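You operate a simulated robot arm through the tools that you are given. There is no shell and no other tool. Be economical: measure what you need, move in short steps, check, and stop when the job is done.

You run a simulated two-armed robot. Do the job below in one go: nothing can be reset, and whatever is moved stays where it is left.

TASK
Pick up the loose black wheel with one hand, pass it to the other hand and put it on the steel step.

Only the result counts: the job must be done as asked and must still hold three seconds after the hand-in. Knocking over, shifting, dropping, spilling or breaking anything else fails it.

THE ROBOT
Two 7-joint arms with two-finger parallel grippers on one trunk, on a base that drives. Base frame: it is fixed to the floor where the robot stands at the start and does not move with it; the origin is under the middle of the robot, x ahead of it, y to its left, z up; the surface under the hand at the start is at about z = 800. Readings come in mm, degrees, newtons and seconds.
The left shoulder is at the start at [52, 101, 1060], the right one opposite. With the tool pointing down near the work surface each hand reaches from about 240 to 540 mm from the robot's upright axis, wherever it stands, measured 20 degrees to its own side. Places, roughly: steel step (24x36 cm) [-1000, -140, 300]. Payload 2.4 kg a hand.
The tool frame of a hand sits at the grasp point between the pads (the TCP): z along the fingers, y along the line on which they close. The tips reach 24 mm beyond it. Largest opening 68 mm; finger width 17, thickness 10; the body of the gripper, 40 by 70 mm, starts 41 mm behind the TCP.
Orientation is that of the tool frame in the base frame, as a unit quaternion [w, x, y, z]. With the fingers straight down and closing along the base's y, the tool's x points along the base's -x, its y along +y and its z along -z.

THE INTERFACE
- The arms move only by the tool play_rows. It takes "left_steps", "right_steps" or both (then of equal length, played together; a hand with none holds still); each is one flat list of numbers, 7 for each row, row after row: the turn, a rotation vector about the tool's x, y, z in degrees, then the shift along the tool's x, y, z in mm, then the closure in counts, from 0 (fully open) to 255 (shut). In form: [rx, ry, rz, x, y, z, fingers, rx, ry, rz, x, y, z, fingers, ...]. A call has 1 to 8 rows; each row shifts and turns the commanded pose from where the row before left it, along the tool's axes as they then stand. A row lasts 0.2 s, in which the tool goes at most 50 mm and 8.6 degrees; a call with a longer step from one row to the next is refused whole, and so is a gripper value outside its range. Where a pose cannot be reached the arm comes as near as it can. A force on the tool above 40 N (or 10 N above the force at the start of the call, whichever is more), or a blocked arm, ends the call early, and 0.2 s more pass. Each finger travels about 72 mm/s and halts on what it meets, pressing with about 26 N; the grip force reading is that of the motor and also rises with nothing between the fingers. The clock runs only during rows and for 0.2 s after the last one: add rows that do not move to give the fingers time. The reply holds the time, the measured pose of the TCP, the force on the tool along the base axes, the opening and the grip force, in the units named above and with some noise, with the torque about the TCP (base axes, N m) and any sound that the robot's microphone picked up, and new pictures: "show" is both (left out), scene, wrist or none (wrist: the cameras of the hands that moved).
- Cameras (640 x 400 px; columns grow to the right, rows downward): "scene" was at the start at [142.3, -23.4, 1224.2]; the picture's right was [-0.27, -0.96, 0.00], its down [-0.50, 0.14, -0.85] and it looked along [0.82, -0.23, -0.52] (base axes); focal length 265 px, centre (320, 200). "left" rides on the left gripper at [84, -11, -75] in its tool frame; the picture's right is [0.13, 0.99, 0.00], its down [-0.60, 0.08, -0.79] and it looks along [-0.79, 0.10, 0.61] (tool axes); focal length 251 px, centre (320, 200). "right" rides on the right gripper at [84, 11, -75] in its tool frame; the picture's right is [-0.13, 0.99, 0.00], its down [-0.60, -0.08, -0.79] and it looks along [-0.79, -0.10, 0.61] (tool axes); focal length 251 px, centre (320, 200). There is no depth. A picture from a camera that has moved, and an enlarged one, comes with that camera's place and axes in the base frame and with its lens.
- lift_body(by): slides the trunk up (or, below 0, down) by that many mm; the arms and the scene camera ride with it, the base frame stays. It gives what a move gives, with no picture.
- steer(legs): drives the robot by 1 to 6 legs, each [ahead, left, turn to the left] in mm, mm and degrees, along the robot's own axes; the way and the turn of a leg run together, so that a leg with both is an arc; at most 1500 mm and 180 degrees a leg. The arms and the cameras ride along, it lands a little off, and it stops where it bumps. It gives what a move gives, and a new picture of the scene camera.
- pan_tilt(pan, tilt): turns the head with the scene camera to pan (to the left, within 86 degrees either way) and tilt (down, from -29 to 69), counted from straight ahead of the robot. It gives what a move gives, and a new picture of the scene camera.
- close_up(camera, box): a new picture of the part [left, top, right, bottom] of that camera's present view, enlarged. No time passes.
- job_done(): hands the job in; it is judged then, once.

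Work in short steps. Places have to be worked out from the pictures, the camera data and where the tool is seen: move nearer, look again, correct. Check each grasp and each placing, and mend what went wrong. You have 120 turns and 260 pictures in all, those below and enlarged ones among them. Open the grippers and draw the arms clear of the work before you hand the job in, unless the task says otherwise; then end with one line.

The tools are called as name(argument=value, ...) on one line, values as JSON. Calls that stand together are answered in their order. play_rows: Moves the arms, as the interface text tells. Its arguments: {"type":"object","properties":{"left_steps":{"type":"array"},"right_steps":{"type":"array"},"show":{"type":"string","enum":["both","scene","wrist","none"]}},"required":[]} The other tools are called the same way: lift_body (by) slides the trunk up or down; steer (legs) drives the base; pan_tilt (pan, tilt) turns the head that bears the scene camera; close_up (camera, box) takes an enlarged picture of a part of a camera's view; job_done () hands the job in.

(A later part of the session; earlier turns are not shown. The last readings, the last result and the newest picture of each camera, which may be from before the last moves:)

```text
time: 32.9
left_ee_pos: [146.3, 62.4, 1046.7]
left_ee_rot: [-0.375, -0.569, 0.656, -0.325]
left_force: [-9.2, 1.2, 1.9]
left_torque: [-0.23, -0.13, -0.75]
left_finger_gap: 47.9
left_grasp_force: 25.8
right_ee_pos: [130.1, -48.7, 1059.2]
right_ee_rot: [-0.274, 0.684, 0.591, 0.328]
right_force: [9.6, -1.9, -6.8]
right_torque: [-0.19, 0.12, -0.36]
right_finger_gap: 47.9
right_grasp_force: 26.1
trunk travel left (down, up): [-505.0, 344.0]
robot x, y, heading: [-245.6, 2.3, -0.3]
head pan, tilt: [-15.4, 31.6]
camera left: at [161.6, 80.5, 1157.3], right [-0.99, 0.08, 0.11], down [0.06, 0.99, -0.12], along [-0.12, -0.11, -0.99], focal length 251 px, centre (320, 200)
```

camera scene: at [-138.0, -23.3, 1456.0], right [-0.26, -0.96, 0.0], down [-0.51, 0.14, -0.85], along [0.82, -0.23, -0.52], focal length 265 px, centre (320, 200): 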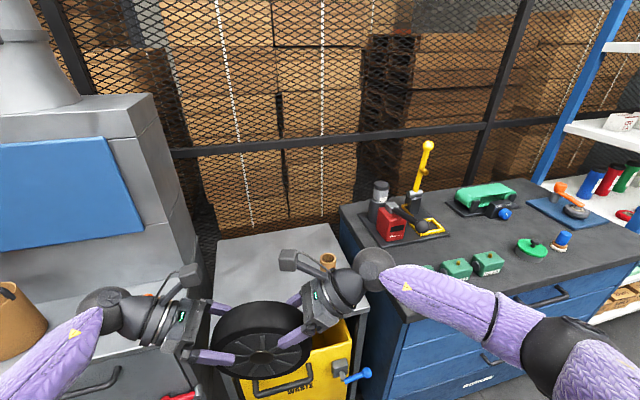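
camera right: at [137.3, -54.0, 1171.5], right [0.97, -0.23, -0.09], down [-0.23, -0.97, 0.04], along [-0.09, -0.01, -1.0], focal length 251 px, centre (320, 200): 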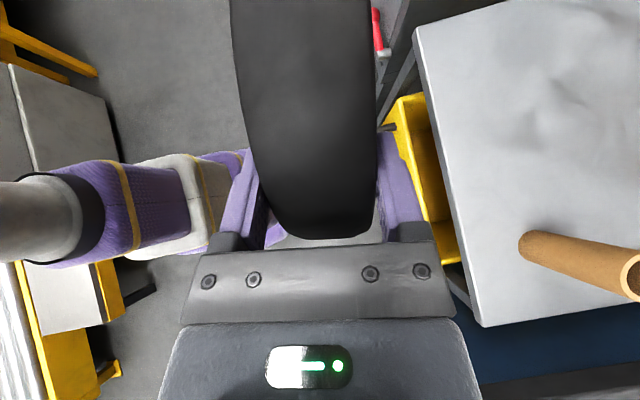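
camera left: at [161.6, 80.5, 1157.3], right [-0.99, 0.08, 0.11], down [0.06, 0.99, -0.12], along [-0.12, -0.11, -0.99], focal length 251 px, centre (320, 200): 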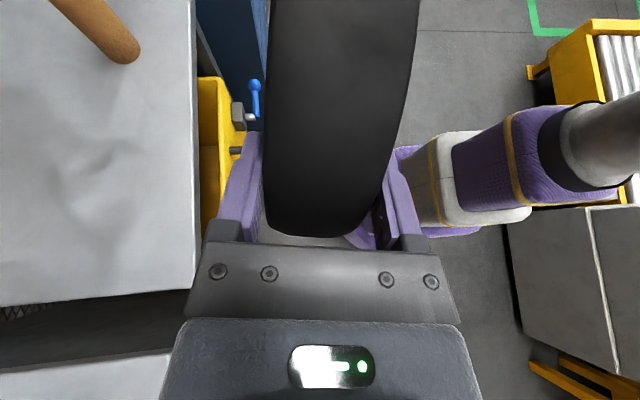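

Both hands hold the wheel at 47.9 mm with small opposing forces. I'll open the right hand.

play_rows(right_steps=[0, 0, 0, 0, 0, 0, 130, 0, 0, 0, 0, 0, 0, 0, 0, 0, 0, 0, 0, 0, 0, 0, 0, 0, 0, 0, 0, 0], left_steps=[0, 0, 0, 0, 0, 0, 255, 0, 0, 0, 0, 0, 0, 255, 0, 0, 0, 0, 0, 0, 255, 0, 0, 0, 0, 0, 0, 255], show="both")

```text
time: 33.9
left_ee_pos: [146.8, 60.5, 1045.9]
left_ee_rot: [-0.375, -0.57, 0.655, -0.326]
left_force: [-1.8, -0.6, 0.2]
left_torque: [0.29, -0.06, 0.0]
left_finger_gap: 48.2
left_grasp_force: 26.0
right_ee_pos: [130.1, -48.6, 1058.6]
right_ee_rot: [-0.275, 0.684, 0.592, 0.328]
right_force: [-0.9, -0.1, 0.7]
right_torque: [-0.02, -0.03, 0.01]
right_finger_gap: 68.2
right_grasp_force: 0.0
trunk travel left (down, up): [-505.0, 344.0]
robot x, y, heading: [-248.0, -0.4, -0.0]
head pan, tilt: [-15.4, 31.6]
camera scene: at [-138.0, -23.3, 1456.0], right [-0.26, -0.96, 0.0], down [-0.51, 0.14, -0.85], along [0.82, -0.23, -0.52], focal length 265 px, centre (320, 200)
camera right: at [137.3, -53.9, 1171.7], right [0.97, -0.23, -0.09], down [-0.23, -0.97, 0.04], along [-0.09, -0.01, -1.0], focal length 251 px, centre (320, 200)
camera left: at [161.9, 80.6, 1157.3], right [-0.99, 0.07, 0.11], down [0.06, 0.99, -0.12], along [-0.12, -0.11, -0.99], focal length 251 px, centre (320, 200)
```

scene: 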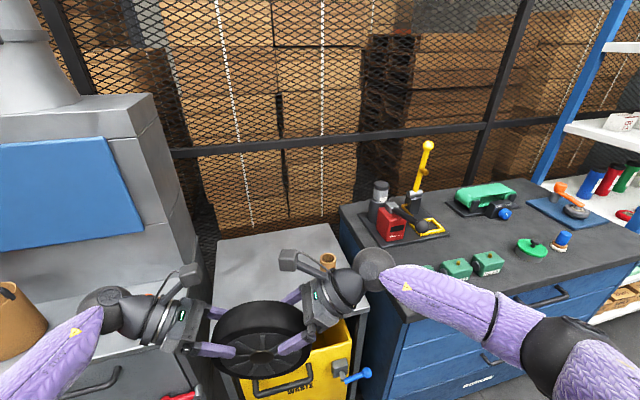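
right: 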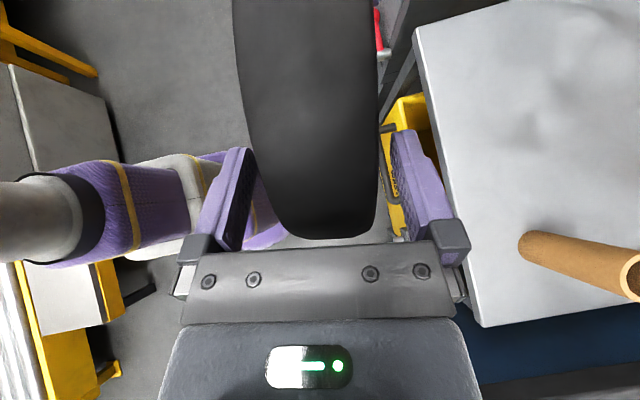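
left: 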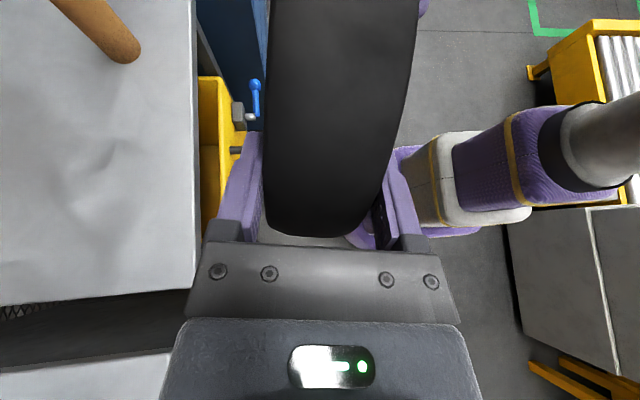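

The left hand holds the wheel alone. I'll draw the right hand back along its own axis and then bring it upright.

play_rows(right_steps=[0, 0, 0, 0, 0, -15, 0, 0, 0, 0, 0, 0, -20, 0, 0, 0, 0, 0, 0, -25, 0, 0, 0, 0, 0, 0, -25, 0, 0, 0, 0, 0, 0, -25, 0, 0, 0, 0, 0, 0, -25, 0, 0, -8.4, 0, 0, -10, 0, 0, 0, -8.4, 0, 0, -10, 0, 0], show="none")

play_rows(right_steps=[0, -8.4, 0, 0, -8, 0, 0, 0, -8.4, 0, 0, -8, 0, 0, 0, -8.4, 0, 0, -8, 0, 0, 0, -8, 0, 0, -8, 0, 0, 0, 0, 0, 0, -8, 0, 0, 0, 0, 0, 0, -8, 0, 0], show="scene")

```text
time: 35.7
left_ee_pos: [147.6, 61.3, 1046.6]
left_ee_rot: [-0.375, -0.569, 0.655, -0.325]
left_force: [0.6, -0.6, -0.5]
left_torque: [0.29, -0.04, -0.03]
left_finger_gap: 48.1
left_grasp_force: 26.6
right_ee_pos: [94.0, -150.0, 1144.6]
right_ee_rot: [-0.185, 0.725, 0.625, 0.223]
right_force: [1.3, 0.2, 0.0]
right_torque: [-0.02, 0.02, -0.01]
right_finger_gap: 67.9
right_grasp_force: 0.2
trunk travel left (down, up): [-505.0, 344.0]
robot x, y, heading: [-243.8, -0.5, -0.0]
head pan, tilt: [-15.4, 31.6]
```

```text
time: 37.1
left_ee_pos: [146.9, 62.2, 1045.9]
left_ee_rot: [-0.376, -0.569, 0.656, -0.325]
left_force: [1.1, -0.2, 0.4]
left_torque: [0.26, -0.02, 0.01]
left_finger_gap: 48.1
left_grasp_force: 25.6
right_ee_pos: [47.4, -141.9, 1143.6]
right_ee_rot: [0.001, 0.758, 0.652, 0.009]
right_force: [0.2, 0.6, -0.4]
right_torque: [-0.01, -0.01, 0.03]
right_finger_gap: 68.0
right_grasp_force: 0.2
trunk travel left (down, up): [-505.0, 344.0]
robot x, y, heading: [-244.8, 0.7, -0.0]
head pan, tilt: [-15.4, 31.6]
camera scene: at [-138.1, -23.3, 1456.0], right [-0.26, -0.96, 0.0], down [-0.51, 0.14, -0.85], along [0.82, -0.23, -0.52], focal length 265 px, centre (320, 200)
```

scene: 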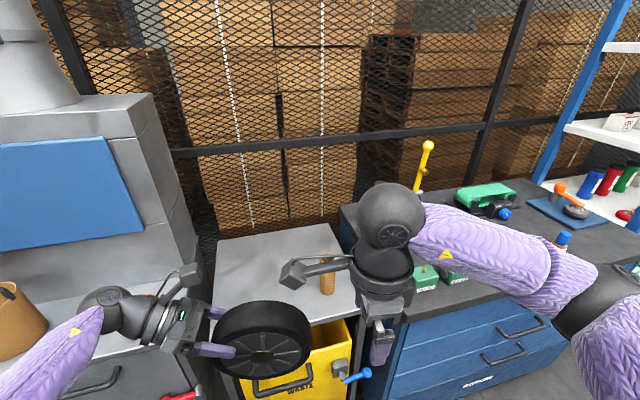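

The wheel hangs steadily from the left hand and the right hand is clear. Before turning, I'll look to both sides for obstacles.

pan_tilt(pan=86, tilt=35)

pan_tilt(pan=-86, tilt=35)

```text
time: 38.9
left_ee_pos: [146.7, 60.0, 1046.0]
left_ee_rot: [-0.375, -0.57, 0.655, -0.325]
left_force: [0.2, 0.1, -0.1]
left_torque: [0.27, -0.04, -0.01]
left_finger_gap: 48.2
left_grasp_force: 26.0
right_ee_pos: [47.8, -142.6, 1144.1]
right_ee_rot: [0.001, 0.757, 0.653, 0.008]
right_force: [-0.1, 0.6, -1.3]
right_torque: [0.0, 0.02, 0.01]
right_finger_gap: 68.1
right_grasp_force: 0.0
trunk travel left (down, up): [-505.0, 344.0]
robot x, y, heading: [-246.9, 1.1, 0.2]
head pan, tilt: [85.9, 35.0]
camera scene: at [-218.4, 88.3, 1450.7], right [1.0, -0.07, 0.0], down [-0.04, -0.57, -0.82], along [0.06, 0.82, -0.57], focal length 265 px, centre (320, 200)
```

scene: 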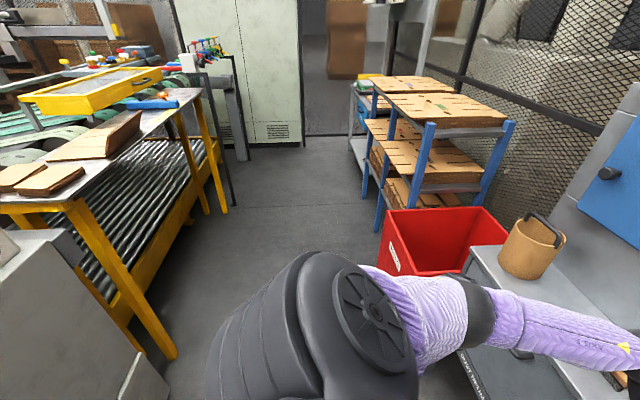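

```text
time: 41.5
left_ee_pos: [146.0, 61.3, 1047.0]
left_ee_rot: [-0.376, -0.569, 0.656, -0.324]
left_force: [-1.4, -0.2, 0.1]
left_torque: [0.26, -0.03, 0.0]
left_finger_gap: 47.9
left_grasp_force: 26.1
right_ee_pos: [47.2, -141.7, 1143.1]
right_ee_rot: [0.002, 0.758, 0.652, 0.008]
right_force: [0.6, 0.7, 0.7]
right_torque: [0.04, 0.02, 0.0]
right_finger_gap: 68.0
right_grasp_force: 0.1
trunk travel left (down, up): [-505.0, 344.0]
robot x, y, heading: [-246.3, -4.9, 0.1]
head pan, tilt: [-85.9, 35.0]
camera scene: at [-218.3, -87.4, 1450.7], right [-1.0, -0.07, 0.0], down [-0.04, 0.57, -0.82], along [0.06, -0.82, -0.57], focal length 265 px, centre (320, 200)
```

scene: 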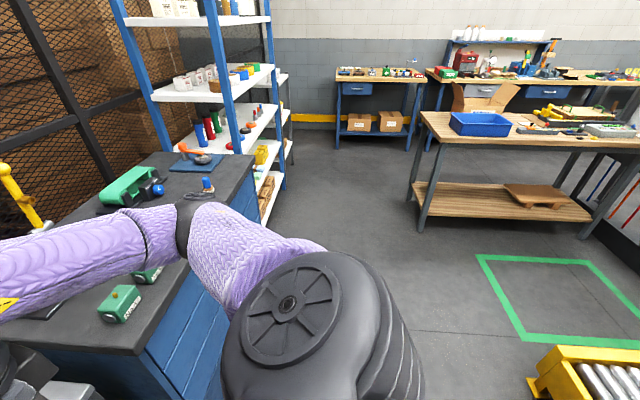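

The right side is open floor. I'll turn 90° to the right in place and look towards the step.

steer(legs=[[0, 0, -90]])

pan_tilt(pan=-60, tilt=45)

```text
time: 45.7
left_ee_pos: [-185.6, -393.1, 1045.1]
left_ee_rot: [-0.495, 0.061, 0.866, 0.035]
left_force: [0.2, 0.1, 0.5]
left_torque: [-0.03, -0.24, 0.0]
left_finger_gap: 47.8
left_grasp_force: 25.9
right_ee_pos: [-387.7, -293.8, 1142.4]
right_ee_rot: [0.006, 0.997, -0.073, 0.004]
right_force: [0.1, -0.4, 0.0]
right_torque: [0.02, 0.02, 0.01]
right_finger_gap: 67.8
right_grasp_force: 0.2
trunk travel left (down, up): [-505.0, 344.0]
robot x, y, heading: [-246.6, -2.5, -90.2]
head pan, tilt: [-85.9, 35.0]
camera scene: at [-332.9, -26.2, 1450.7], right [-0.07, 1.0, 0.0], down [0.57, 0.04, -0.82], along [-0.82, -0.06, -0.57], focal length 265 px, centre (320, 200)
```

scene: 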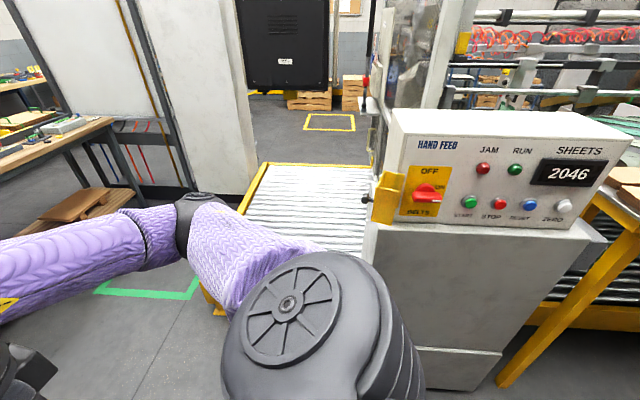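

```text
time: 46.6
left_ee_pos: [-185.6, -392.4, 1045.7]
left_ee_rot: [-0.495, 0.061, 0.866, 0.035]
left_force: [0.0, -0.7, 0.0]
left_torque: [-0.03, -0.27, 0.03]
left_finger_gap: 48.0
left_grasp_force: 26.5
right_ee_pos: [-388.9, -293.8, 1143.0]
right_ee_rot: [0.006, 0.997, -0.074, 0.004]
right_force: [0.7, -0.1, -0.8]
right_torque: [0.0, 0.01, 0.01]
right_finger_gap: 67.9
right_grasp_force: 0.2
trunk travel left (down, up): [-505.0, 344.0]
robot x, y, heading: [-246.4, 1.5, -89.6]
head pan, tilt: [-60.0, 45.0]
camera scene: at [-315.4, -60.6, 1435.9], right [-0.5, 0.87, 0.0], down [0.61, 0.35, -0.71], along [-0.61, -0.35, -0.71], focal length 265 px, centre (320, 200)
```

scene: 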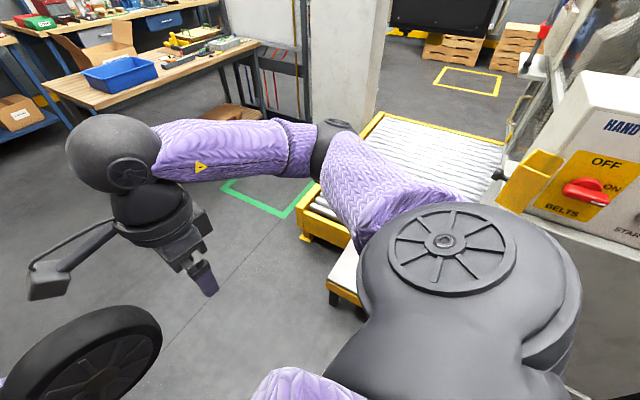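

The step (steel top, yellow rim) shows at about (-850, -240) and beyond, in front of the roller bed, with the hand-feed machine to its side (x < -900, y > 70). I'll bring the left tool upright so the wheel hangs below it, then turn to face the step.

play_rows(left_steps=[0, -8.5, 0, 0, 0, 0, 255, 0, -8.5, 0, 0, 0, 0, 255, 0, -8.5, 0, 0, 0, 0, 255, 0, -8.5, 0, 0, 0, 0, 255, 0, -8.5, 0, 0, 0, 0, 255, 0, -8.5, 0, 0, 0, 0, 255, 0, -8.5, 0, 0, 0, 0, 255, 0, 0, 0, 0, 0, 0, 255], show="none")

steer(legs=[[0, 0, -90]])

pan_tilt(pan=5, tilt=55)

```text
time: 48.4
left_ee_pos: [-184.8, -392.9, 1047.3]
left_ee_rot: [0.001, 0.07, 0.998, 0.0]
left_force: [0.2, 0.3, 0.1]
left_torque: [0.0, 0.01, 0.0]
left_finger_gap: 47.9
left_grasp_force: 25.5
right_ee_pos: [-388.6, -293.9, 1143.1]
right_ee_rot: [0.007, 0.997, -0.074, 0.005]
right_force: [0.5, 0.0, -0.6]
right_torque: [0.01, -0.01, -0.03]
right_finger_gap: 68.0
right_grasp_force: 0.0
trunk travel left (down, up): [-505.0, 344.0]
robot x, y, heading: [-247.0, 1.7, -90.0]
head pan, tilt: [-60.0, 45.0]
```

```text
time: 52.5
left_ee_pos: [-638.5, -78.9, 1046.0]
left_ee_rot: [0.0, 0.739, 0.674, 0.0]
left_force: [-0.4, -1.3, 0.2]
left_torque: [0.02, 0.02, 0.03]
left_finger_gap: 47.8
left_grasp_force: 25.6
right_ee_pos: [-546.9, 128.0, 1144.0]
right_ee_rot: [-0.008, -0.67, 0.742, 0.002]
right_force: [-0.2, -0.1, -0.3]
right_torque: [0.02, -0.01, -0.03]
right_finger_gap: 68.3
right_grasp_force: 0.1
trunk travel left (down, up): [-505.0, 344.0]
robot x, y, heading: [-246.5, -0.7, -177.3]
head pan, tilt: [-60.0, 45.0]
camera scene: at [-309.3, 67.9, 1435.8], right [0.84, 0.54, 0.0], down [0.38, -0.59, -0.71], along [-0.38, 0.59, -0.71], focal length 265 px, centre (320, 200)
```

scene: 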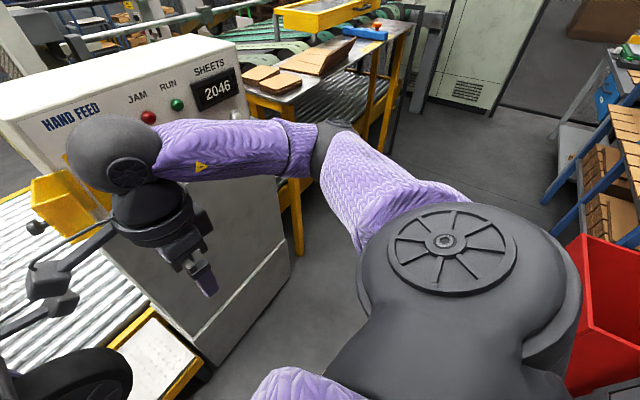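

```text
time: 53.9
left_ee_pos: [-638.0, -78.6, 1046.0]
left_ee_rot: [0.0, 0.74, 0.673, 0.001]
left_force: [0.2, 0.3, -0.1]
left_torque: [0.04, 0.0, 0.0]
left_finger_gap: 47.9
left_grasp_force: 25.9
right_ee_pos: [-546.5, 128.3, 1143.3]
right_ee_rot: [-0.007, -0.67, 0.742, 0.0]
right_force: [-0.3, -0.5, -0.4]
right_torque: [0.01, 0.0, -0.01]
right_finger_gap: 68.0
right_grasp_force: 0.1
trunk travel left (down, up): [-505.0, 344.0]
robot x, y, heading: [-249.9, 1.4, -177.1]
head pan, tilt: [5.0, 55.0]
camera scene: at [-336.8, -10.2, 1422.4], right [-0.13, 0.99, 0.0], down [0.81, 0.11, -0.57], along [-0.57, -0.08, -0.82], focal length 265 px, centre (320, 200)
```

scene: 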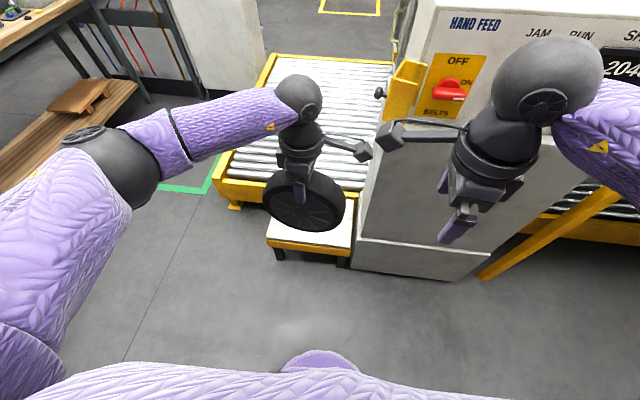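

The step's near edge is at x≈-862, running from y≈-330 to 50, and the machine face is at x≈-910. I'll tuck the right hand back and outwards so that it can't touch the machine when I drive up.

play_rows(right_steps=[0, 0, 0, -17, -17, 0, 0, 0, 0, 0, -17, -17, 0, 0, 0, 0, 0, -17, -17, 0, 0, 0, 0, 0, -17, -17, 0, 0, 0, 0, 0, -17, -17, 0, 0, 0, 0, 0, -17, -17, 0, 0, 0, 0, 0, -17, -17, 0, 0, 0, 0, 0, -17, -17, 0, 0], show="scene")

```text
time: 55.7
left_ee_pos: [-638.2, -80.5, 1046.5]
left_ee_rot: [0.0, 0.74, 0.673, 0.0]
left_force: [0.2, 0.5, -0.2]
left_torque: [0.04, 0.06, 0.0]
left_finger_gap: 47.8
left_grasp_force: 25.9
right_ee_pos: [-442.2, 266.7, 1146.3]
right_ee_rot: [-0.008, -0.67, 0.742, 0.0]
right_force: [-0.2, 0.2, 0.3]
right_torque: [-0.01, 0.0, 0.02]
right_finger_gap: 67.9
right_grasp_force: 0.2
right hand out of reach, approached as far as the arm can: row 4, 5, 6, 7, 8
trunk travel left (down, up): [-505.0, 344.0]
robot x, y, heading: [-244.6, -1.3, -177.3]
head pan, tilt: [5.0, 55.0]
camera scene: at [-336.2, -10.2, 1422.4], right [-0.14, 0.99, 0.0], down [0.81, 0.11, -0.57], along [-0.57, -0.08, -0.82], focal length 265 px, centre (320, 200)
```

scene: 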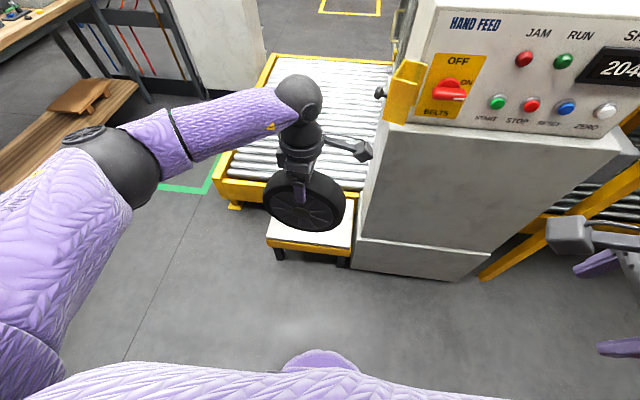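

The right hand is tucked away. I'll drive up towards the step, straightening the heading.

steer(legs=[[320, 50, -2.7]])

```text
time: 57.9
left_ee_pos: [-957.4, -119.6, 1045.8]
left_ee_rot: [0.001, 0.755, 0.656, 0.0]
left_force: [-0.2, 0.3, -0.4]
left_torque: [0.02, -0.02, 0.02]
left_finger_gap: 47.9
left_grasp_force: 26.4
right_ee_pos: [-747.2, 217.5, 1147.0]
right_ee_rot: [-0.007, -0.654, 0.757, -0.001]
right_force: [0.3, 0.1, 0.2]
right_torque: [0.01, -0.02, 0.01]
right_finger_gap: 68.0
right_grasp_force: 0.1
trunk travel left (down, up): [-505.0, 344.0]
robot x, y, heading: [-562.3, -56.5, -180.0]
head pan, tilt: [5.0, 55.0]
camera scene: at [-653.6, -64.0, 1422.3], right [-0.09, 1.0, 0.0], down [0.82, 0.07, -0.57], along [-0.57, -0.05, -0.82], focal length 265 px, centre (320, 200)
```

scene: 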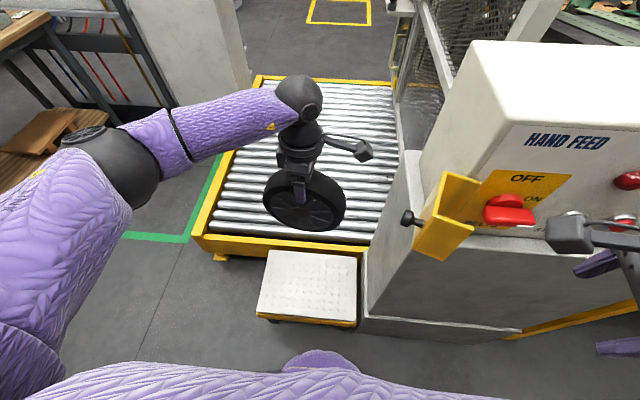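

The step top spans x≈-860 to -1133 and y≈-340 to 60, centred near (-998, -140). I'll drive 40 mm closer and a little left, so the wheel is over the centre, and then lower the trunk.

steer(legs=[[40, 20, 0]])

lift_body(by=-300)

pan_tilt(pan=5, tilt=50)

```text
time: 58.8
left_ee_pos: [-996.2, -141.1, 1046.1]
left_ee_rot: [0.001, 0.754, 0.657, 0.0]
left_force: [0.2, 0.0, 0.0]
left_torque: [0.06, -0.04, -0.01]
left_finger_gap: 47.8
left_grasp_force: 25.9
right_ee_pos: [-787.7, 196.9, 1146.3]
right_ee_rot: [-0.008, -0.654, 0.756, 0.0]
right_force: [-0.3, -0.9, -0.5]
right_torque: [-0.01, -0.04, -0.02]
right_finger_gap: 68.1
right_grasp_force: 0.0
trunk travel left (down, up): [-505.0, 344.0]
robot x, y, heading: [-605.6, -78.6, -179.6]
head pan, tilt: [5.0, 55.0]
camera scene: at [-693.8, -84.7, 1422.3], right [-0.09, 1.0, 0.0], down [0.82, 0.08, -0.57], along [-0.57, -0.05, -0.82], focal length 265 px, centre (320, 200)
```

scene: 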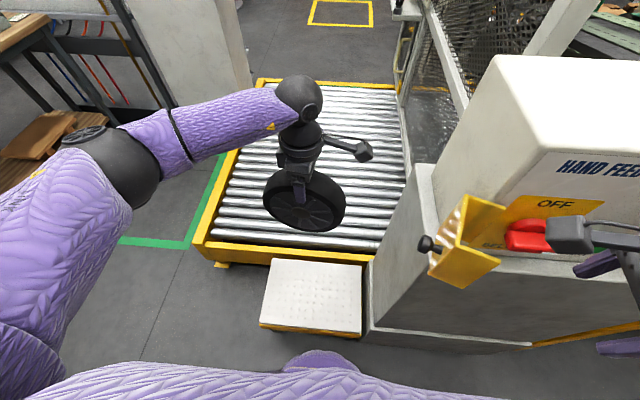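

```text
time: 59.9
left_ee_pos: [-993.4, -139.0, 960.3]
left_ee_rot: [0.002, 0.753, 0.658, 0.0]
left_force: [0.2, 0.4, -0.1]
left_torque: [0.04, 0.02, -0.02]
left_finger_gap: 48.0
left_grasp_force: 25.8
right_ee_pos: [-789.8, 197.8, 1061.2]
right_ee_rot: [-0.011, -0.655, 0.756, -0.004]
right_force: [8.0, 9.4, 21.3]
right_torque: [-2.56, 1.38, 0.36]
right_finger_gap: 67.9
right_grasp_force: 0.1
trunk travel left (down, up): [-421.0, 429.0]
robot x, y, heading: [-603.3, -78.4, -180.0]
head pan, tilt: [5.0, 55.0]
stopped: the force on the tool passed its limit at 125 N (the readings are from after the stop); the commanded pose is now the measured one
```

```text
time: 60.6
left_ee_pos: [-993.9, -138.6, 963.3]
left_ee_rot: [0.001, 0.754, 0.657, 0.0]
left_force: [-0.5, -0.8, -0.2]
left_torque: [0.02, -0.02, -0.01]
left_finger_gap: 48.0
left_grasp_force: 25.6
right_ee_pos: [-789.4, 198.3, 1061.0]
right_ee_rot: [-0.01, -0.655, 0.756, -0.004]
right_force: [9.4, 11.5, 18.5]
right_torque: [-2.59, 1.44, 0.46]
right_finger_gap: 67.9
right_grasp_force: 0.1
trunk travel left (down, up): [-421.0, 429.0]
robot x, y, heading: [-603.2, -76.7, -179.9]
head pan, tilt: [5.0, 50.0]
camera scene: at [-703.6, -82.9, 1344.7], right [-0.09, 1.0, 0.0], down [0.76, 0.07, -0.64], along [-0.64, -0.06, -0.77], focal length 265 px, centre (320, 200)
```

scene: 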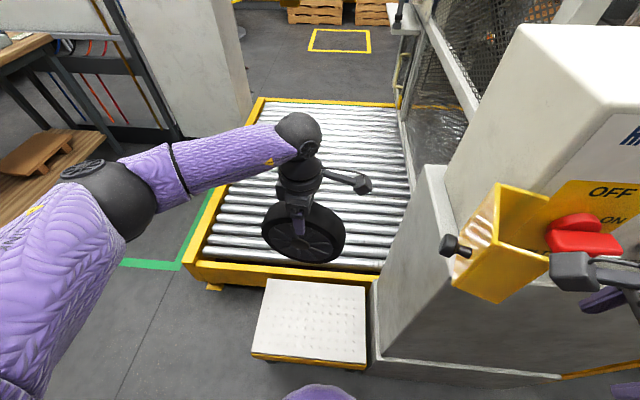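

The right hand's camera came down on the machine's yellow guard. I'll raise the trunk at once to free it.

lift_body(by=80)

close_up(camera="scene", box=[400, 120, 640, 320])

close_up(camera="right", box=[0, 0, 640, 400])

```text
time: 61.8
left_ee_pos: [-996.5, -141.3, 1039.5]
left_ee_rot: [0.002, 0.754, 0.657, 0.001]
left_force: [-0.9, -1.2, -0.1]
left_torque: [0.0, 0.01, -0.02]
left_finger_gap: 48.0
left_grasp_force: 26.0
right_ee_pos: [-792.9, 197.2, 1141.5]
right_ee_rot: [-0.008, -0.654, 0.756, -0.005]
right_force: [0.5, 0.5, 0.9]
right_torque: [-0.02, 0.0, 0.0]
right_finger_gap: 68.0
right_grasp_force: 0.1
trunk travel left (down, up): [-501.0, 349.0]
robot x, y, heading: [-600.1, -80.1, -179.8]
head pan, tilt: [5.0, 50.0]
```

```text
2.00 times, centred on (520, 220) of scene
camera zoom: at [-697.8, -84.3, 1424.8], right [-0.09, 1.0, 0.0], down [0.76, 0.07, -0.64], along [-0.64, -0.06, -0.77], focal length 530 px, centre (-80, 160)
```

zoom: 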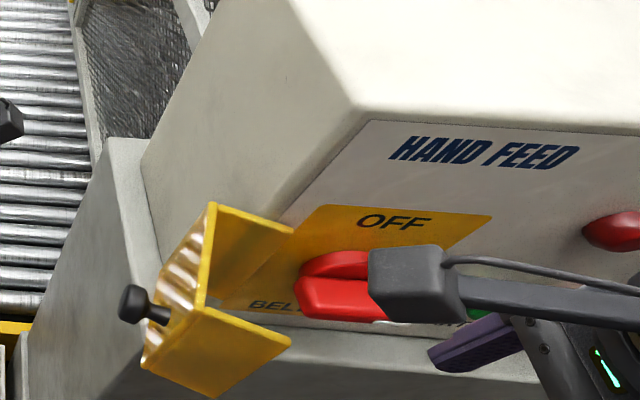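

```text
1.00 times, centred on (320, 200) of right (not enlarged: the box is as wide or as high as the picture)
camera zoom: at [-815.7, 116.8, 1219.1], right [-0.96, 0.27, 0.0], down [0.17, 0.6, 0.78], along [0.21, 0.75, -0.62], focal length 251 px, centre (320, 200)
```

zoom: 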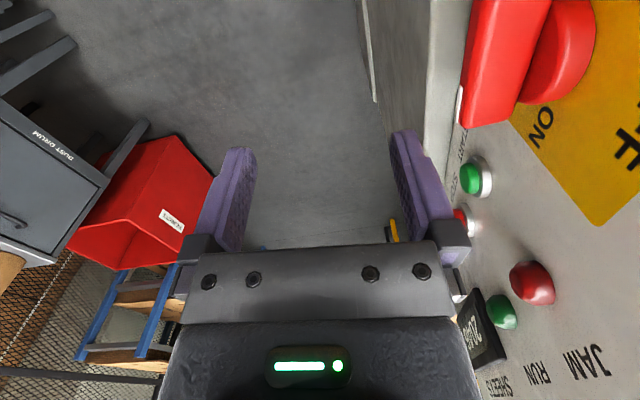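

The right hand is free again but close to the panel. I'll back the base off 220 mm and check that the switch looks unchanged.

steer(legs=[[-220, 0, 0]])

pan_tilt(pan=-25, tilt=40)

```text
time: 63.5
left_ee_pos: [-772.6, -139.8, 1041.0]
left_ee_rot: [0.001, 0.754, 0.657, 0.002]
left_force: [0.6, 0.2, 0.0]
left_torque: [-0.02, 0.01, -0.01]
left_finger_gap: 48.0
left_grasp_force: 26.4
right_ee_pos: [-569.4, 197.8, 1141.7]
right_ee_rot: [-0.009, -0.655, 0.756, -0.004]
right_force: [-0.3, 0.3, 0.2]
right_torque: [0.01, 0.03, 0.03]
right_finger_gap: 68.2
right_grasp_force: 0.1
trunk travel left (down, up): [-501.0, 349.0]
robot x, y, heading: [-380.6, -80.4, -179.8]
head pan, tilt: [5.0, 50.0]
camera scene: at [-474.3, -83.5, 1424.9], right [-0.09, 1.0, 0.0], down [0.76, 0.07, -0.64], along [-0.64, -0.06, -0.77], focal length 265 px, centre (320, 200)
```

scene: 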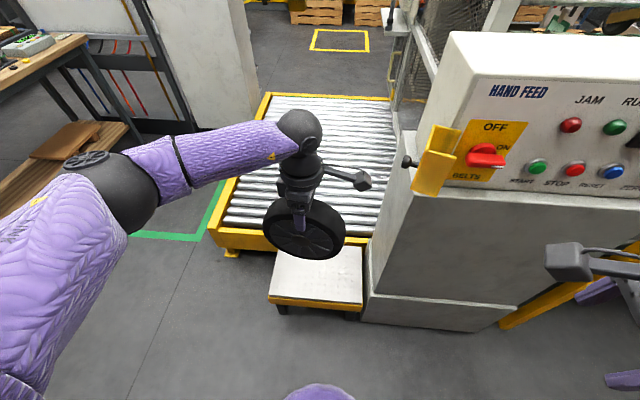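

```text
time: 64.4
left_ee_pos: [-773.4, -139.7, 1041.1]
left_ee_rot: [0.002, 0.754, 0.657, 0.0]
left_force: [0.6, 0.9, -0.2]
left_torque: [0.01, 0.01, -0.04]
left_finger_gap: 47.8
left_grasp_force: 26.1
right_ee_pos: [-570.5, 198.1, 1142.0]
right_ee_rot: [-0.009, -0.654, 0.756, -0.004]
right_force: [0.9, -0.1, 0.5]
right_torque: [0.04, 0.03, -0.01]
right_finger_gap: 68.1
right_grasp_force: 0.0
trunk travel left (down, up): [-501.0, 349.0]
robot x, y, heading: [-378.6, -78.3, -179.6]
head pan, tilt: [-25.0, 40.0]
camera scene: at [-475.8, -40.9, 1439.0], right [0.42, 0.91, 0.0], down [0.58, -0.27, -0.77], along [-0.69, 0.32, -0.64], focal length 265 px, centre (320, 200)
```

scene: 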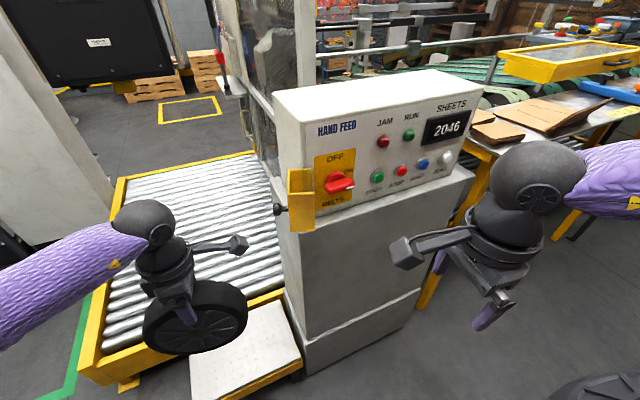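

The switch looks unchanged. I'll approach the step at a slant (heading 150°) so the right arm stays well away from the machine. First comes a 200 mm sidestep to the left, then a 30° right turn.

steer(legs=[[0, 200, 0], [0, 0, -30]])

pan_tilt(pan=0, tilt=50)

```text
time: 67.5
left_ee_pos: [-749.9, -133.2, 1041.5]
left_ee_rot: [0.002, 0.899, 0.437, 0.001]
left_force: [0.8, -0.9, 0.1]
left_torque: [0.01, -0.04, 0.01]
left_finger_gap: 48.0
left_grasp_force: 25.6
right_ee_pos: [-403.7, 56.5, 1142.2]
right_ee_rot: [-0.01, -0.435, 0.9, -0.002]
right_force: [0.6, -1.0, -0.6]
right_torque: [-0.03, 0.01, -0.01]
right_finger_gap: 68.1
right_grasp_force: 0.1
trunk travel left (down, up): [-501.0, 349.0]
robot x, y, heading: [-378.8, -275.1, 150.2]
head pan, tilt: [-25.0, 40.0]
camera scene: at [-443.6, -196.0, 1439.0], right [0.82, 0.57, 0.0], down [0.37, -0.53, -0.77], along [-0.44, 0.63, -0.64], focal length 265 px, centre (320, 200)
```

scene: 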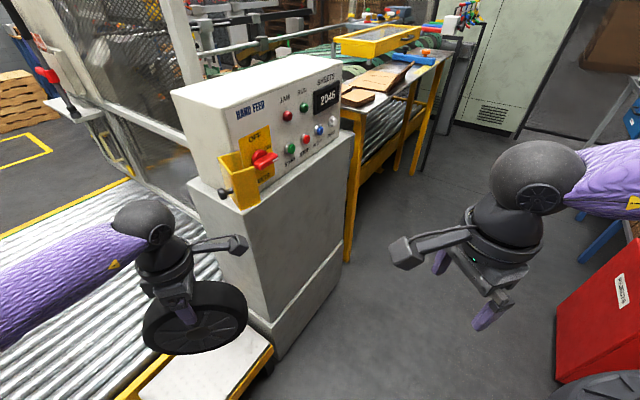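

```text
time: 68.4
left_ee_pos: [-751.2, -132.2, 1039.6]
left_ee_rot: [0.002, 0.899, 0.438, 0.001]
left_force: [0.7, -0.1, 0.3]
left_torque: [0.03, -0.01, -0.01]
left_finger_gap: 47.9
left_grasp_force: 26.3
right_ee_pos: [-404.6, 55.7, 1141.4]
right_ee_rot: [-0.009, -0.435, 0.9, -0.002]
right_force: [-0.2, 0.3, 0.6]
right_torque: [-0.03, 0.01, -0.02]
right_finger_gap: 68.2
right_grasp_force: 0.0
trunk travel left (down, up): [-501.0, 349.0]
robot x, y, heading: [-378.7, -276.3, 149.9]
head pan, tilt: [0.0, 50.0]
camera scene: at [-461.7, -227.2, 1424.9], right [0.5, 0.87, 0.0], down [0.66, -0.38, -0.64], along [-0.56, 0.32, -0.77], focal length 265 px, centre (320, 200)
```

scene: 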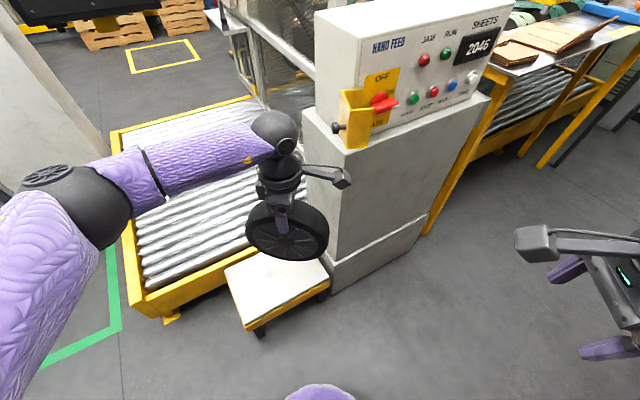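

This spot is clear of the machine. I'll lower the trunk 300 mm here, then drive in at the slant.

lift_body(by=-300)

steer(legs=[[211, 125, 0]])

```text
time: 71.4
left_ee_pos: [-751.8, -132.8, 741.6]
left_ee_rot: [0.001, 0.899, 0.437, 0.001]
left_force: [0.5, -0.1, -0.3]
left_torque: [0.05, -0.01, -0.01]
left_finger_gap: 47.8
left_grasp_force: 25.9
right_ee_pos: [-413.9, 63.0, 822.5]
right_ee_rot: [0.023, -0.434, 0.899, -0.053]
right_force: [-0.4, -0.8, 0.3]
right_torque: [0.02, 0.02, -0.02]
right_finger_gap: 67.8
right_grasp_force: 0.1
trunk travel left (down, up): [-201.0, 649.0]
robot x, y, heading: [-377.4, -276.5, 150.3]
head pan, tilt: [0.0, 50.0]
```

```text
time: 73.2
left_ee_pos: [-996.2, -132.8, 740.5]
left_ee_rot: [0.002, 0.9, 0.437, 0.0]
left_force: [0.1, 0.1, -0.5]
left_torque: [0.0, -0.03, 0.0]
left_finger_gap: 47.9
left_grasp_force: 25.6
right_ee_pos: [-660.0, 60.6, 822.7]
right_ee_rot: [0.023, -0.433, 0.9, -0.053]
right_force: [-0.2, 1.0, -0.7]
right_torque: [-0.02, 0.02, 0.01]
right_finger_gap: 67.8
right_grasp_force: 0.0
trunk travel left (down, up): [-201.0, 649.0]
robot x, y, heading: [-627.8, -277.8, 149.9]
head pan, tilt: [0.0, 50.0]
camera scene: at [-752.5, -202.5, 1121.8], right [0.5, 0.86, 0.0], down [0.66, -0.38, -0.64], along [-0.56, 0.32, -0.77], focal length 265 px, centre (320, 200)
```

scene: 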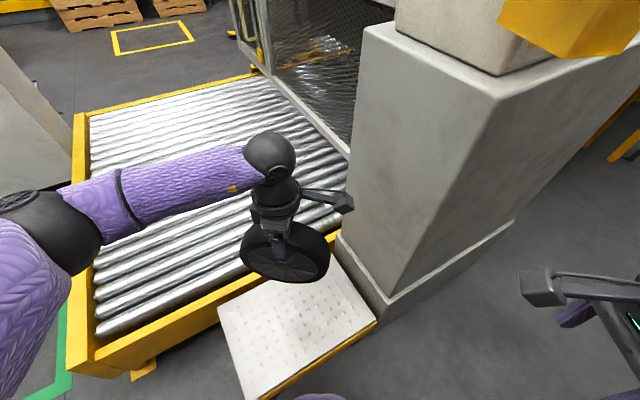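

The wheel is above the middle of the step, with its underside at about z 580. I'll lower the trunk another 170 mm and look.

lift_body(by=-170)

pan_tilt(pan=5, tilt=45)

```text
time: 75.1
left_ee_pos: [-996.3, -132.2, 571.4]
left_ee_rot: [0.002, 0.899, 0.437, 0.001]
left_force: [-0.5, -0.6, 1.0]
left_torque: [0.0, -0.02, 0.02]
left_finger_gap: 47.7
left_grasp_force: 26.7
right_ee_pos: [-668.6, 66.0, 629.9]
right_ee_rot: [0.069, -0.429, 0.893, -0.121]
right_force: [-0.7, 0.1, -0.1]
right_torque: [-0.02, -0.01, -0.01]
right_finger_gap: 67.9
right_grasp_force: 0.0
trunk travel left (down, up): [-31.0, 819.0]
robot x, y, heading: [-625.0, -279.5, 149.8]
head pan, tilt: [0.0, 50.0]
```

```text
time: 75.8
left_ee_pos: [-998.1, -133.9, 570.9]
left_ee_rot: [0.002, 0.899, 0.437, 0.0]
left_force: [0.2, 0.4, -0.3]
left_torque: [0.02, 0.03, 0.02]
left_finger_gap: 47.9
left_grasp_force: 25.6
right_ee_pos: [-669.1, 67.7, 629.8]
right_ee_rot: [0.069, -0.429, 0.893, -0.121]
right_force: [-0.2, 0.0, -0.5]
right_torque: [0.01, 0.02, 0.02]
right_finger_gap: 68.1
right_grasp_force: 0.0
trunk travel left (down, up): [-31.0, 819.0]
robot x, y, heading: [-624.4, -276.4, 149.8]
head pan, tilt: [5.0, 45.0]
camera scene: at [-807.1, -179.0, 952.8], right [0.43, 0.91, 0.0], down [0.64, -0.3, -0.71], along [-0.64, 0.3, -0.71], focal length 265 px, centre (320, 200)
```

scene: 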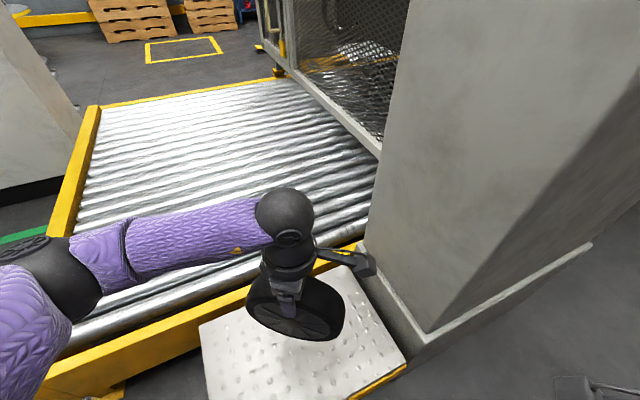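

The wheel is centred over the step with about 110 mm still to go. I'll lower it with the arm.

play_rows(left_steps=[0, 0, 0, 0, 0, 15, 255, 0, 0, 0, 0, 0, 15, 255, 0, 0, 0, 0, 0, 15, 255, 0, 0, 0, 0, 0, 15, 255, 0, 0, 0, 0, 0, 10, 255, 0, 0, 0, 0, 0, 0, 255], show="both")

```text
time: 77.2
left_ee_pos: [-996.5, -133.3, 500.2]
left_ee_rot: [0.003, 0.9, 0.437, 0.002]
left_force: [-0.1, -0.2, -0.1]
left_torque: [0.02, -0.02, -0.03]
left_finger_gap: 47.8
left_grasp_force: 25.7
right_ee_pos: [-668.3, 67.0, 629.9]
right_ee_rot: [0.07, -0.428, 0.893, -0.12]
right_force: [0.1, 0.7, 0.4]
right_torque: [0.01, 0.04, -0.04]
right_finger_gap: 67.9
right_grasp_force: 0.1
trunk travel left (down, up): [-31.0, 819.0]
robot x, y, heading: [-624.1, -278.7, 149.7]
head pan, tilt: [5.0, 45.0]
camera scene: at [-807.2, -179.0, 952.9], right [0.42, 0.91, 0.0], down [0.64, -0.3, -0.71], along [-0.64, 0.3, -0.71], focal length 265 px, centre (320, 200)
camera left: at [-952.8, -60.8, 576.1], right [0.86, -0.51, 0.0], down [-0.31, -0.52, 0.79], along [-0.4, -0.68, -0.61], focal length 251 px, centre (320, 200)
```

scene: 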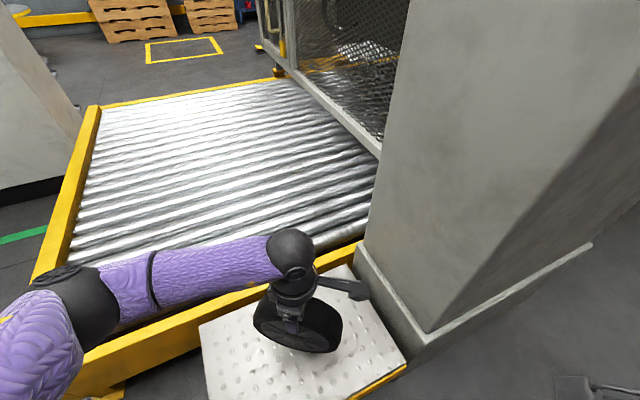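
left: 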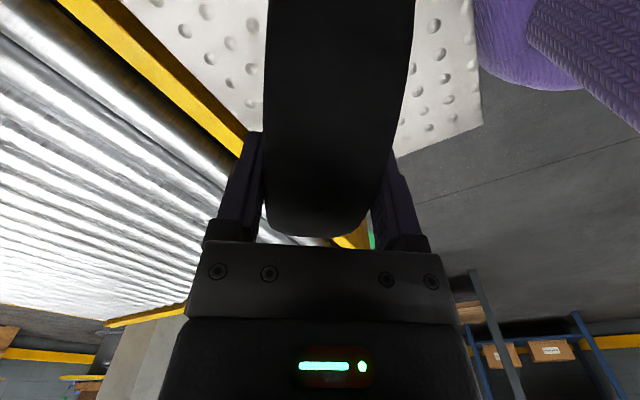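

There is about 40 mm left, and the step has a studded top. I'll keep lowering in smaller steps and watch the force.

play_rows(left_steps=[0, 0, 0, 0, 0, 6, 255, 0, 0, 0, 0, 0, 6, 255, 0, 0, 0, 0, 0, 6, 255, 0, 0, 0, 0, 0, 6, 255, 0, 0, 0, 0, 0, 0, 255], show="scene")

```text
time: 78.4
left_ee_pos: [-996.0, -133.8, 476.8]
left_ee_rot: [0.002, 0.9, 0.437, 0.001]
left_force: [1.3, 0.2, -0.3]
left_torque: [0.02, -0.03, -0.05]
left_finger_gap: 48.0
left_grasp_force: 25.4
right_ee_pos: [-667.8, 67.9, 630.4]
right_ee_rot: [0.07, -0.429, 0.893, -0.121]
right_force: [-0.6, 0.5, -0.2]
right_torque: [-0.02, -0.02, -0.01]
right_finger_gap: 67.9
right_grasp_force: 0.1
trunk travel left (down, up): [-31.0, 819.0]
robot x, y, heading: [-624.8, -276.8, 150.0]
head pan, tilt: [5.0, 45.0]
camera scene: at [-807.2, -179.0, 952.8], right [0.42, 0.91, 0.0], down [0.64, -0.3, -0.71], along [-0.64, 0.3, -0.71], focal length 265 px, centre (320, 200)
```

scene: 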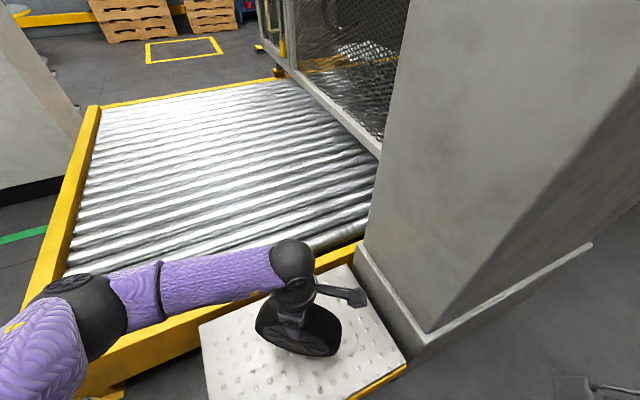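

No contact yet. I'll continue in 3 mm steps.

play_rows(left_steps=[0, 0, 0, 0, 0, 3, 255, 0, 0, 0, 0, 0, 3, 255, 0, 0, 0, 0, 0, 3, 255, 0, 0, 0, 0, 0, 3, 255, 0, 0, 0, 0, 0, 0, 255], show="none")

close_up(camera="scene", box=[190, 220, 430, 400])

```text
time: 79.6
left_ee_pos: [-997.0, -132.3, 464.2]
left_ee_rot: [0.002, 0.899, 0.437, 0.001]
left_force: [-0.2, -0.1, 0.2]
left_torque: [-0.03, 0.0, 0.0]
left_finger_gap: 47.8
left_grasp_force: 26.3
right_ee_pos: [-668.6, 67.6, 629.3]
right_ee_rot: [0.07, -0.43, 0.892, -0.121]
right_force: [0.6, 0.4, -1.0]
right_torque: [0.01, 0.0, 0.01]
right_finger_gap: 68.1
right_grasp_force: 0.1
trunk travel left (down, up): [-31.0, 819.0]
robot x, y, heading: [-625.9, -279.8, 150.0]
head pan, tilt: [5.0, 45.0]
```

```text
2.22 times, centred on (310, 310) of scene
camera zoom: at [-807.2, -179.0, 952.8], right [0.42, 0.91, 0.0], down [0.64, -0.3, -0.71], along [-0.64, 0.3, -0.71], focal length 588 px, centre (342, -44)
```

zoom: 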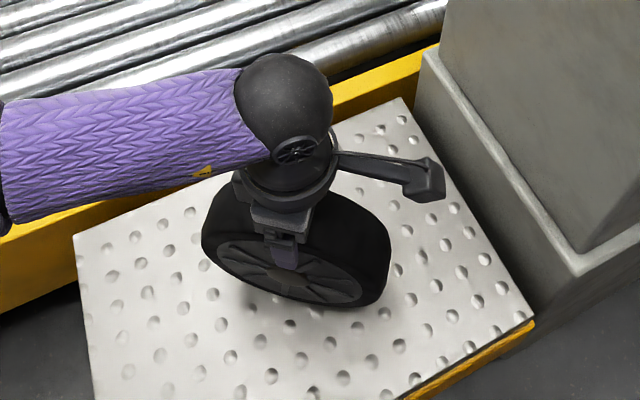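

It is nearly there. I'll go on in 2 mm steps.

play_rows(left_steps=[0, 0, 0, 0, 0, 2, 255, 0, 0, 0, 0, 0, 2, 255, 0, 0, 0, 0, 0, 2, 255, 0, 0, 0, 0, 0, 0, 255], show="none")

```text
time: 80.6
left_ee_pos: [-996.5, -133.5, 458.8]
left_ee_rot: [0.002, 0.9, 0.436, 0.001]
left_force: [0.0, 0.7, -0.3]
left_torque: [-0.02, -0.06, 0.0]
left_finger_gap: 47.6
left_grasp_force: 25.7
right_ee_pos: [-667.3, 67.2, 629.2]
right_ee_rot: [0.07, -0.428, 0.893, -0.121]
right_force: [-0.4, -0.8, -0.4]
right_torque: [0.02, 0.0, 0.01]
right_finger_gap: 68.0
right_grasp_force: 0.1
trunk travel left (down, up): [-31.0, 819.0]
robot x, y, heading: [-622.4, -281.5, 149.9]
head pan, tilt: [5.0, 45.0]
```

play_rows(left_steps=[0, 0, 0, 0, 0, 2, 255, 0, 0, 0, 0, 0, 2, 255, 0, 0, 0, 0, 0, 2, 255, 0, 0, 0, 0, 0, 0, 255], show="none")

```text
time: 81.6
left_ee_pos: [-995.9, -133.1, 453.7]
left_ee_rot: [-0.001, 0.9, 0.437, 0.0]
left_force: [6.6, -7.6, 31.1]
left_torque: [-1.0, -0.33, 0.07]
left_finger_gap: 48.0
left_grasp_force: 25.5
right_ee_pos: [-668.8, 66.4, 629.4]
right_ee_rot: [0.068, -0.429, 0.893, -0.121]
right_force: [-0.3, -0.1, -0.2]
right_torque: [0.01, -0.05, -0.01]
right_finger_gap: 68.1
right_grasp_force: 0.0
trunk travel left (down, up): [-31.0, 819.0]
robot x, y, heading: [-624.8, -278.8, 149.8]
head pan, tilt: [5.0, 45.0]
stopped in row 4 (left hand): the force on the tool passed its limit at 41 N (the readings are from after the stop); the commanded pose is now the measured one
```

Contact with the step at TCP z≈454. I'll back up 2 mm to take the load off before releasing.

play_rows(left_steps=[0, 0, 0, 0, 0, -1.5, 255, 0, 0, 0, 0, 0, 0, 255], show="both")

```text
time: 82.2
left_ee_pos: [-995.7, -132.9, 455.8]
left_ee_rot: [-0.001, 0.9, 0.437, 0.001]
left_force: [6.3, -5.9, 21.6]
left_torque: [-0.7, -0.46, 0.06]
left_finger_gap: 47.8
left_grasp_force: 25.8
right_ee_pos: [-667.5, 67.5, 630.0]
right_ee_rot: [0.069, -0.429, 0.892, -0.121]
right_force: [-0.4, 0.5, 0.5]
right_torque: [0.02, 0.04, 0.0]
right_finger_gap: 68.0
right_grasp_force: 0.1
trunk travel left (down, up): [-31.0, 819.0]
robot x, y, heading: [-622.5, -279.3, 149.9]
head pan, tilt: [5.0, 45.0]
camera scene: at [-805.7, -179.9, 953.2], right [0.42, 0.91, 0.0], down [0.64, -0.3, -0.71], along [-0.64, 0.3, -0.71], focal length 265 px, centre (320, 200)
camera left: at [-951.7, -60.8, 531.8], right [0.86, -0.51, 0.0], down [-0.31, -0.52, 0.79], along [-0.41, -0.68, -0.61], focal length 251 px, centre (320, 200)
```

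scene: 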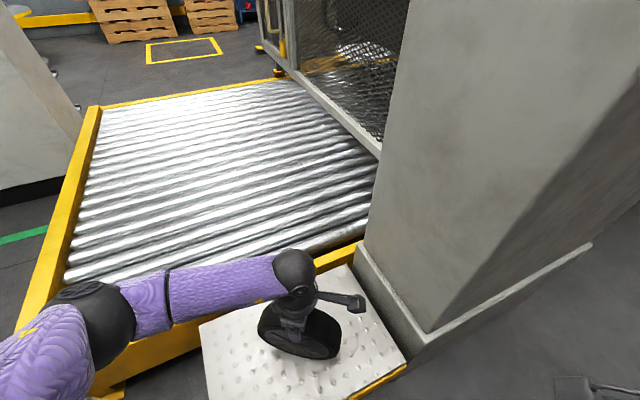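
left: 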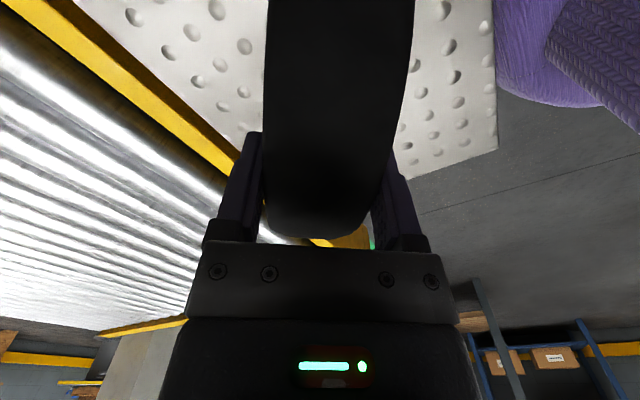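

There are still 22 N on the wheel. I'll ease off a little more.

play_rows(left_steps=[0, 0, 0, 0, 0, -1.5, 255, 0, 0, 0, 0, 0, 0, 255], show="none")

close_up(camera="scene", box=[230, 240, 390, 380])

```text
time: 82.8
left_ee_pos: [-995.9, -132.3, 456.6]
left_ee_rot: [0.0, 0.9, 0.437, 0.001]
left_force: [0.7, -0.7, -0.9]
left_torque: [0.02, 0.0, -0.01]
left_finger_gap: 48.0
left_grasp_force: 26.1
right_ee_pos: [-668.3, 67.1, 628.8]
right_ee_rot: [0.07, -0.429, 0.892, -0.122]
right_force: [0.6, 0.1, -0.6]
right_torque: [-0.03, -0.04, -0.01]
right_finger_gap: 68.0
right_grasp_force: 0.0
trunk travel left (down, up): [-31.0, 819.0]
robot x, y, heading: [-625.9, -278.7, 150.0]
head pan, tilt: [5.0, 45.0]
```

```text
2.86 times, centred on (310, 310) of scene
camera zoom: at [-807.2, -179.0, 952.6], right [0.42, 0.91, 0.0], down [0.64, -0.3, -0.71], along [-0.64, 0.3, -0.71], focal length 756 px, centre (349, -114)
```

zoom: 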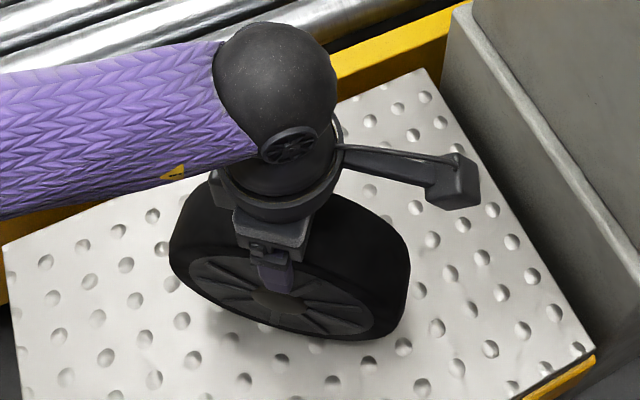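

It's back to zero load, so the wheel hovers within a millimetre. I'll lower 0.8 mm and then open the fingers slowly.

play_rows(left_steps=[0, 0, 0, 0, 0, 0.8, 255, 0, 0, 0, 0, 0, 0, 255], show="none")

```text
time: 83.4
left_ee_pos: [-996.0, -133.9, 455.8]
left_ee_rot: [-0.001, 0.899, 0.437, 0.001]
left_force: [-2.3, -0.9, 0.5]
left_torque: [0.0, 0.39, 0.07]
left_finger_gap: 47.9
left_grasp_force: 26.1
right_ee_pos: [-667.8, 66.2, 630.0]
right_ee_rot: [0.07, -0.429, 0.893, -0.121]
right_force: [-0.3, 0.9, -0.1]
right_torque: [0.01, 0.03, 0.02]
right_finger_gap: 68.1
right_grasp_force: 0.1
trunk travel left (down, up): [-31.0, 819.0]
robot x, y, heading: [-621.3, -276.8, 149.9]
head pan, tilt: [5.0, 45.0]
```

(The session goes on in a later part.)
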